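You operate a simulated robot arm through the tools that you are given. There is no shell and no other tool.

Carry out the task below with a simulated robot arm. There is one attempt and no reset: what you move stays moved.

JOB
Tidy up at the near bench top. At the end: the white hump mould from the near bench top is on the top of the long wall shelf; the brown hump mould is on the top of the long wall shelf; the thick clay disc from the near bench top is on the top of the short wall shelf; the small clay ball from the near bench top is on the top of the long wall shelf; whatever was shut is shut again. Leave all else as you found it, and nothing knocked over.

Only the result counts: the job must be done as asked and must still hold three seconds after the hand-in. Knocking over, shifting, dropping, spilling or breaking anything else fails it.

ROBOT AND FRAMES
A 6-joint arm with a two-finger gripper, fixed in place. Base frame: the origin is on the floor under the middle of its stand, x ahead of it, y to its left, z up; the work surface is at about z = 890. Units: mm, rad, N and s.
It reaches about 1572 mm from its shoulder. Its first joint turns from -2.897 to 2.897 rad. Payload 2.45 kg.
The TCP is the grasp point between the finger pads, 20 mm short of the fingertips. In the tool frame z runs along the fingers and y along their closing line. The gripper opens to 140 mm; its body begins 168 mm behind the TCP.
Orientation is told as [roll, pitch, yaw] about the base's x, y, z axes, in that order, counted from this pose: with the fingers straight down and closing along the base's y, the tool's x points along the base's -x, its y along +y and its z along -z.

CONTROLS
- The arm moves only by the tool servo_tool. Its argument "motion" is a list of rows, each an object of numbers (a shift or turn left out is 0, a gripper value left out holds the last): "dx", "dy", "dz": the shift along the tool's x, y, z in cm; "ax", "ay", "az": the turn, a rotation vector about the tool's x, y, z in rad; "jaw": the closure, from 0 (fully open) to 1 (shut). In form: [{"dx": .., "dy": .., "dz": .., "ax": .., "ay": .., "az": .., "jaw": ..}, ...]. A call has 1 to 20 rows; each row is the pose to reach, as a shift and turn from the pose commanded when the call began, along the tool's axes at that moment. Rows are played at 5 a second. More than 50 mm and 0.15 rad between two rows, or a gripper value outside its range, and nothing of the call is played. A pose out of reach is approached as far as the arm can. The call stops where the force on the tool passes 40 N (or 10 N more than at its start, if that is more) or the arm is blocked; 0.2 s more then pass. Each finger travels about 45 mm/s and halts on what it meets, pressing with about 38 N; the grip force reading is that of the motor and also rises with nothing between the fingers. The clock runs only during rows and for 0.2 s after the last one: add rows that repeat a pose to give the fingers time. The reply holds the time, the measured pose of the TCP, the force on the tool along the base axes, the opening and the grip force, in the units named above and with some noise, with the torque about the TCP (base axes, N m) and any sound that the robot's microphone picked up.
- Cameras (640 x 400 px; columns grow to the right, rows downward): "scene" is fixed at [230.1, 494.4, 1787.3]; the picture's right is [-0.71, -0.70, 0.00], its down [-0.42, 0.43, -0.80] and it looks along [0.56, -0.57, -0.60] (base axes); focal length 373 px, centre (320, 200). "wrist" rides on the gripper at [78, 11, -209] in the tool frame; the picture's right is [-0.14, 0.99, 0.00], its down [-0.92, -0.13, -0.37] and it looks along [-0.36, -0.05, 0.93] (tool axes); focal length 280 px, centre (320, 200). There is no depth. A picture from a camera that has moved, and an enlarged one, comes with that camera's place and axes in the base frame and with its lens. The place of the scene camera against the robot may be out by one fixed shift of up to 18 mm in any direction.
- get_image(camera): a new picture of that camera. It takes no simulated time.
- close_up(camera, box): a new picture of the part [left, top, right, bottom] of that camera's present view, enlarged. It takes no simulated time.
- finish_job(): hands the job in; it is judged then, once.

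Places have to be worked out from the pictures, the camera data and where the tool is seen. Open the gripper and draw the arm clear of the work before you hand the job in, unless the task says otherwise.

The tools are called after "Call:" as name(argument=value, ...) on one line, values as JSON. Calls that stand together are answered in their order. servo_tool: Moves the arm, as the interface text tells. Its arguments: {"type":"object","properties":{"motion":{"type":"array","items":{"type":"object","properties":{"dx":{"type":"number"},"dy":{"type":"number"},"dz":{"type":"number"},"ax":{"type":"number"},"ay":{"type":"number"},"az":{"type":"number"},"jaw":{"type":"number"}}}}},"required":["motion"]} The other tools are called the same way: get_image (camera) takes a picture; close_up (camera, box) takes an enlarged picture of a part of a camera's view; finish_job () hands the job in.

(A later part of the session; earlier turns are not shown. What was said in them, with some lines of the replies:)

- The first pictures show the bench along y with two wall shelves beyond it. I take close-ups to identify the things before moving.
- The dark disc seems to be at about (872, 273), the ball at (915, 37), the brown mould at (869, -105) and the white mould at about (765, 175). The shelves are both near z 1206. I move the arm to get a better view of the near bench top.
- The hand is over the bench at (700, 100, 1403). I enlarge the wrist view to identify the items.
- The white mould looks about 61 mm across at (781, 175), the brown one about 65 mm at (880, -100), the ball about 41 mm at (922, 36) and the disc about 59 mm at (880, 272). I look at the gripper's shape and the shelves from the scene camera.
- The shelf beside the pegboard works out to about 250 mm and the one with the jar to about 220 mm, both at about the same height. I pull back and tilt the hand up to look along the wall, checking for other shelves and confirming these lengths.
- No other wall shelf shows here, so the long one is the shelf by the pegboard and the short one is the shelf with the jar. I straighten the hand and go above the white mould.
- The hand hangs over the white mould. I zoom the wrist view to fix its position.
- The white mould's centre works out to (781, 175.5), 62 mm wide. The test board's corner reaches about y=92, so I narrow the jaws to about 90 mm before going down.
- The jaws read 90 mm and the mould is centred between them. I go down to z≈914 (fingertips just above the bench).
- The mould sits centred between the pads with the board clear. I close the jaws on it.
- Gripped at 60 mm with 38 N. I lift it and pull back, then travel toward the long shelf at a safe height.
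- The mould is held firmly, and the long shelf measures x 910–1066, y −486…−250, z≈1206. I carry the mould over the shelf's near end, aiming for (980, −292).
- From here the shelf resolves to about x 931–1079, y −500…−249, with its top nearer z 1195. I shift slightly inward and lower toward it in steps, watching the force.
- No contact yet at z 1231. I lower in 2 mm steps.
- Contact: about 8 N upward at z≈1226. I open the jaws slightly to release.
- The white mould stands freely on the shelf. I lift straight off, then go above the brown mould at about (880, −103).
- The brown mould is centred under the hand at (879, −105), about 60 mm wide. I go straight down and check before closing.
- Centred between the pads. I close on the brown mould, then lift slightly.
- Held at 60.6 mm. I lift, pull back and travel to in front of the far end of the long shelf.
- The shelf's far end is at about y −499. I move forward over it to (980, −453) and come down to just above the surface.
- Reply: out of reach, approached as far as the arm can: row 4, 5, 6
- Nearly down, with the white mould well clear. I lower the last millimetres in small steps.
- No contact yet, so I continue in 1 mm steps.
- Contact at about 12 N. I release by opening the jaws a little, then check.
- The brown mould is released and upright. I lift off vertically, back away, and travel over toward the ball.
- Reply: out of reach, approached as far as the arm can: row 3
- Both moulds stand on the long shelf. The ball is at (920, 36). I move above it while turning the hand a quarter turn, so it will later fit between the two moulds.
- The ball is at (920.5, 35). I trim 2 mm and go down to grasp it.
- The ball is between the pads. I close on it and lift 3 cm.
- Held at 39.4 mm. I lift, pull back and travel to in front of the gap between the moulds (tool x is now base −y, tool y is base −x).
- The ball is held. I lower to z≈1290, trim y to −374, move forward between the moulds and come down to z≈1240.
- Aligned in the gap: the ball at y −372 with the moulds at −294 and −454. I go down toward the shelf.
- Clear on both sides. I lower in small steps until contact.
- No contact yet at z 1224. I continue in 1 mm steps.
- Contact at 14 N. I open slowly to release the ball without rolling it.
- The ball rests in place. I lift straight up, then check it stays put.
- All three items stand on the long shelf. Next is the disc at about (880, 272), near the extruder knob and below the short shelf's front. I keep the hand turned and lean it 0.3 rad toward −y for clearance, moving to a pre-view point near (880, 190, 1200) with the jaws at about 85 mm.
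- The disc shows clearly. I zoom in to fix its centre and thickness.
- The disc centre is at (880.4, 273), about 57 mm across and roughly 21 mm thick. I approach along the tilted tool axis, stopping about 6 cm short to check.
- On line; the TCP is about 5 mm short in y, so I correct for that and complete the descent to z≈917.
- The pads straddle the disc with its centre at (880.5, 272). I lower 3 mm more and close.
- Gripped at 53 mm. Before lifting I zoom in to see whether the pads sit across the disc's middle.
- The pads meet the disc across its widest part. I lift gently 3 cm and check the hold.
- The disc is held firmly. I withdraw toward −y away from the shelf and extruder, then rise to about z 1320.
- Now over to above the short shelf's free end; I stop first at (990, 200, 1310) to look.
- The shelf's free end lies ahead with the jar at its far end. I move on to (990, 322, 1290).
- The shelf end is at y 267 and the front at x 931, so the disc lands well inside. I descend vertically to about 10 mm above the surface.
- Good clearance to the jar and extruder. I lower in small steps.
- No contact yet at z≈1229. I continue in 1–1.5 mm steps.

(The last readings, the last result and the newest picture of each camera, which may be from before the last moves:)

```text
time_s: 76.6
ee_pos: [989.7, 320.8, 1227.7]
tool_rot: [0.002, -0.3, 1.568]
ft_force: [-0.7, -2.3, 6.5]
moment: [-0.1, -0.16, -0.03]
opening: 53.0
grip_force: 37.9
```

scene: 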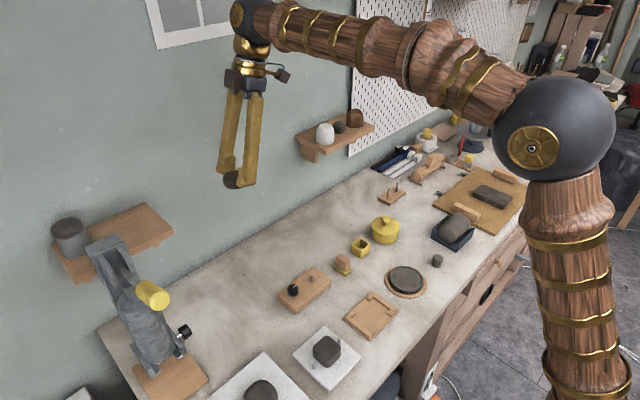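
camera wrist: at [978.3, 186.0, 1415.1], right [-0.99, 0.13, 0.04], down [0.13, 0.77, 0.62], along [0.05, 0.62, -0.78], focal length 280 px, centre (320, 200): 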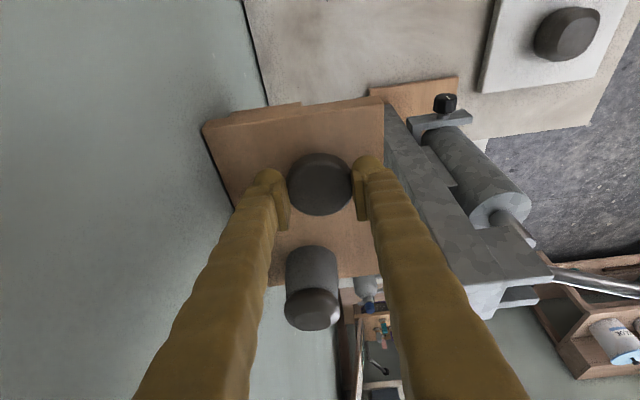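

Contact at about 7 N. I release slowly.

Call:
servo_tool(motion=[{"jaw": 0.64}, {"jaw": 0.61}, {"jaw": 0.59}, {"jaw": 0.57}, {"jaw": 0.54}, {"jaw": 0.5}, {"jaw": 0.5}, {"jaw": 0.5}])

Call:
get_image(camera="wrist")

Call:
close_up(camera="scene", box=[60, 160, 200, 280])

```text
time_s: 78.4
ee_pos: [991.5, 321.5, 1227.5]
tool_rot: [0.0, -0.301, 1.569]
ft_force: [0.2, -0.1, -0.1]
moment: [-0.02, 0.03, -0.02]
opening: 70.3
grip_force: 0.0
```

```text
taken
camera wrist: at [979.7, 185.0, 1404.1], right [-0.99, 0.13, 0.04], down [0.13, 0.77, 0.62], along [0.05, 0.62, -0.78], focal length 280 px, centre (320, 200)
```

wrist: 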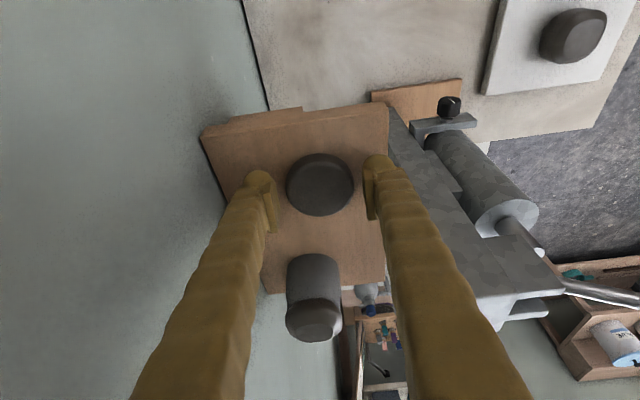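

```text
3.33 times, centred on (130, 220) of scene
camera zoom: at [230.1, 494.4, 1787.3], right [-0.71, -0.7, 0.0], down [-0.42, 0.43, -0.8], along [0.56, -0.57, -0.6], focal length 1244 px, centre (953, 133)
```

zoom: 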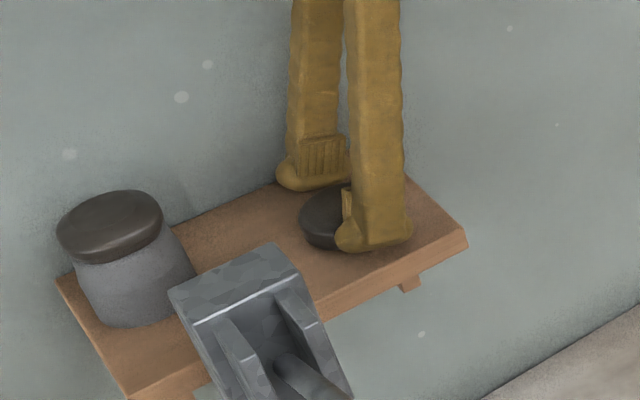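

The disc lies flat on the short shelf. I withdraw along the tool axis, then back away to a clear spot and open the jaws.

Call:
servo_tool(motion=[{"dz": -1.5}, {"dz": -4}, {"dz": -7}, {"dz": -9}, {"dx": 1.93, "dy": 3.63, "dz": -10.38}, {"dx": 3.86, "dy": 7.26, "dz": -11.76}, {"dx": 5.79, "dy": 10.9, "dz": -13.1}, {"dx": 7.72, "dy": 14.5, "dz": -14.5}, {"dx": 9.65, "dy": 18.1, "dz": -15.9}, {"dx": 11.58, "dy": 21.8, "dz": -17.3}, {"dx": 13.5, "dy": 25.4, "dz": -18.7}, {"dx": 15.4, "dy": 29, "dz": -20}, {"dx": 15.4, "dy": 29, "dz": -20, "jaw": 0}, {"dx": 15.4, "dy": 29, "dz": -20, "jaw": 0}, {"dx": 15.4, "dy": 29, "dz": -20, "jaw": 0}])

Call:
get_image(camera="scene")

Call:
get_image(camera="wrist")

```text
time_s: 81.6
ee_pos: [700.5, 114.4, 1372.3]
tool_rot: [-0.001, -0.3, 1.57]
ft_force: [-0.7, 0.7, 0.5]
moment: [0.01, 0.0, 0.04]
opening: 139.9
grip_force: 1.1
```

```text
taken
```

scene: 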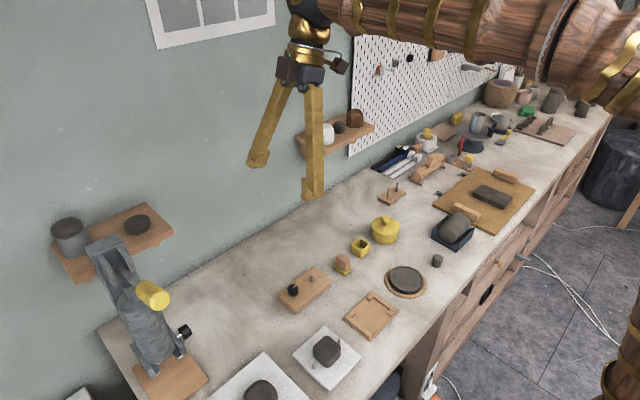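

```text
taken
camera wrist: at [690.6, -21.1, 1551.1], right [-0.99, 0.13, 0.04], down [0.13, 0.77, 0.62], along [0.05, 0.62, -0.78], focal length 280 px, centre (320, 200)
```

wrist: 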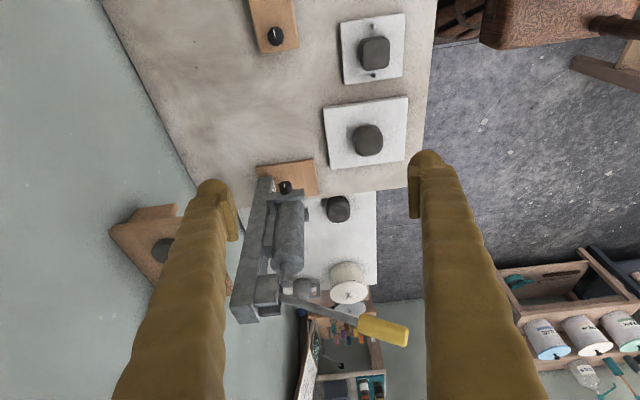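

All four items are on their shelves. I enlarge both shelves and the bench to verify before handing in.

Call:
close_up(camera="scene", box=[40, 190, 200, 290])

Call:
close_up(camera="scene", box=[280, 90, 400, 170])

Call:
close_up(camera="scene", box=[180, 200, 440, 400])

```text
4.00 times, centred on (120, 240) of scene
camera zoom: at [230.1, 494.4, 1787.3], right [-0.71, -0.7, 0.0], down [-0.42, 0.43, -0.8], along [0.56, -0.57, -0.6], focal length 1493 px, centre (1120, 40)
```

zoom: 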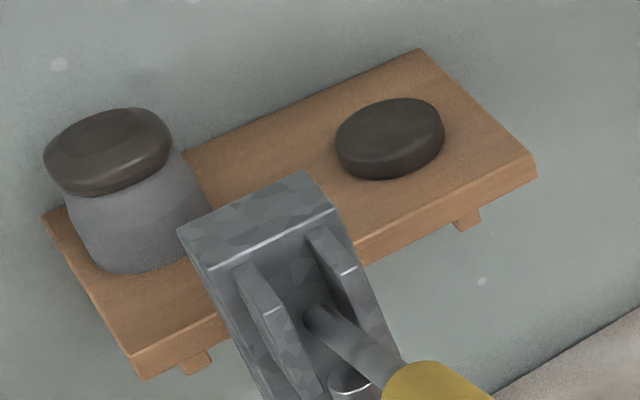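

```text
5.00 times, centred on (340, 130) of scene
camera zoom: at [230.1, 494.4, 1787.3], right [-0.71, -0.7, 0.0], down [-0.42, 0.43, -0.8], along [0.56, -0.57, -0.6], focal length 1866 px, centre (220, 550)
```

zoom: 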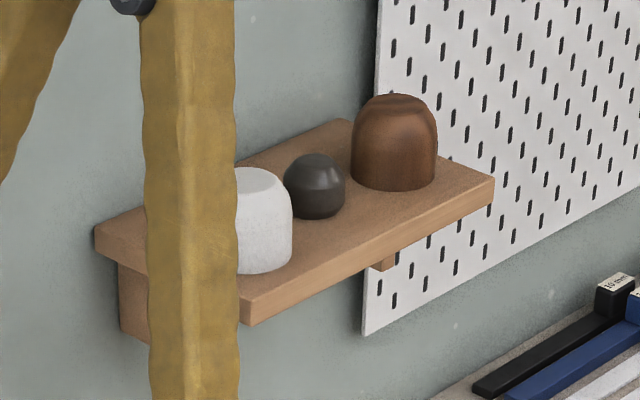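

```text
2.00 times, centred on (310, 300) of scene
camera zoom: at [230.1, 494.4, 1787.3], right [-0.71, -0.7, 0.0], down [-0.42, 0.43, -0.8], along [0.56, -0.57, -0.6], focal length 746 px, centre (340, 0)
```

zoom: 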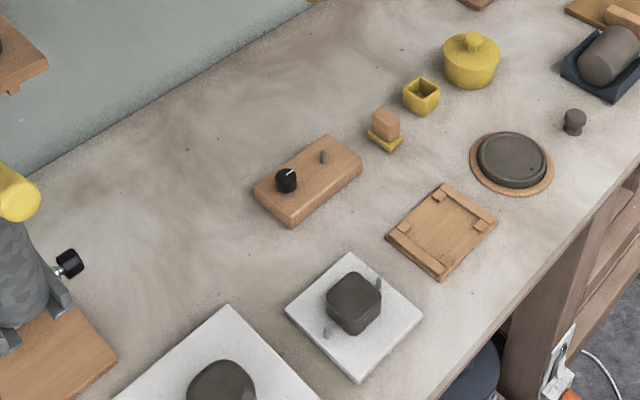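

The moulds and ball stand on the long shelf, the disc lies on the short shelf, and nothing else has moved. I draw the arm back toward its starting area and then hand in.

Call:
servo_tool(motion=[{"dy": 4, "dz": -1}, {"dy": 8, "dz": -2}, {"dy": 12, "dz": -3}, {"dy": 16, "dz": -4}, {"dy": 17.5, "dz": -5}, {"dy": 17.5, "dz": -5}, {"dy": 17.5, "dz": -5}])

Call:
get_image(camera="scene")

```text
time_s: 83.2
ee_pos: [525.7, 100.6, 1421.8]
tool_rot: [0.003, -0.3, 1.568]
ft_force: [-0.6, -0.1, -0.3]
moment: [-0.02, 0.02, 0.01]
opening: 140.1
grip_force: 0.0
```

```text
taken
```

scene: 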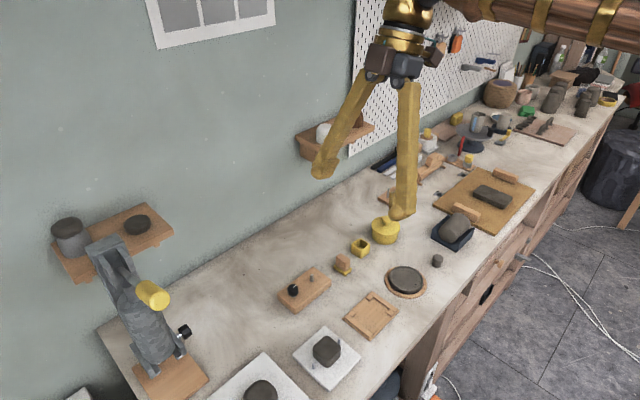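

The arm is clear with the gripper open, and the scene picture shows everything in place. I hand the job in.

Call:
finish_job()

```text
The job is handed in.
```

I've handed in the job, with all four items moved to the shelves you named:

- **Long wall shelf:** the white hump mould, the brown hump mould and the small clay ball stand on top.
- **Short wall shelf:** the thick clay disc lies flat on top, beside the jar that was already there.

I took the shelf by the pegboard as the long one. It measures about 250 mm against about 220 mm for the shelf with the jar, and I saw no other wall shelf in the pictures.

I opened nothing, so there was nothing to shut again. The last pictures show everything else where it was, with nothing knocked over. The arm is drawn back with the gripper open. The hand-in came back without a result, so I can't say how it was judged.
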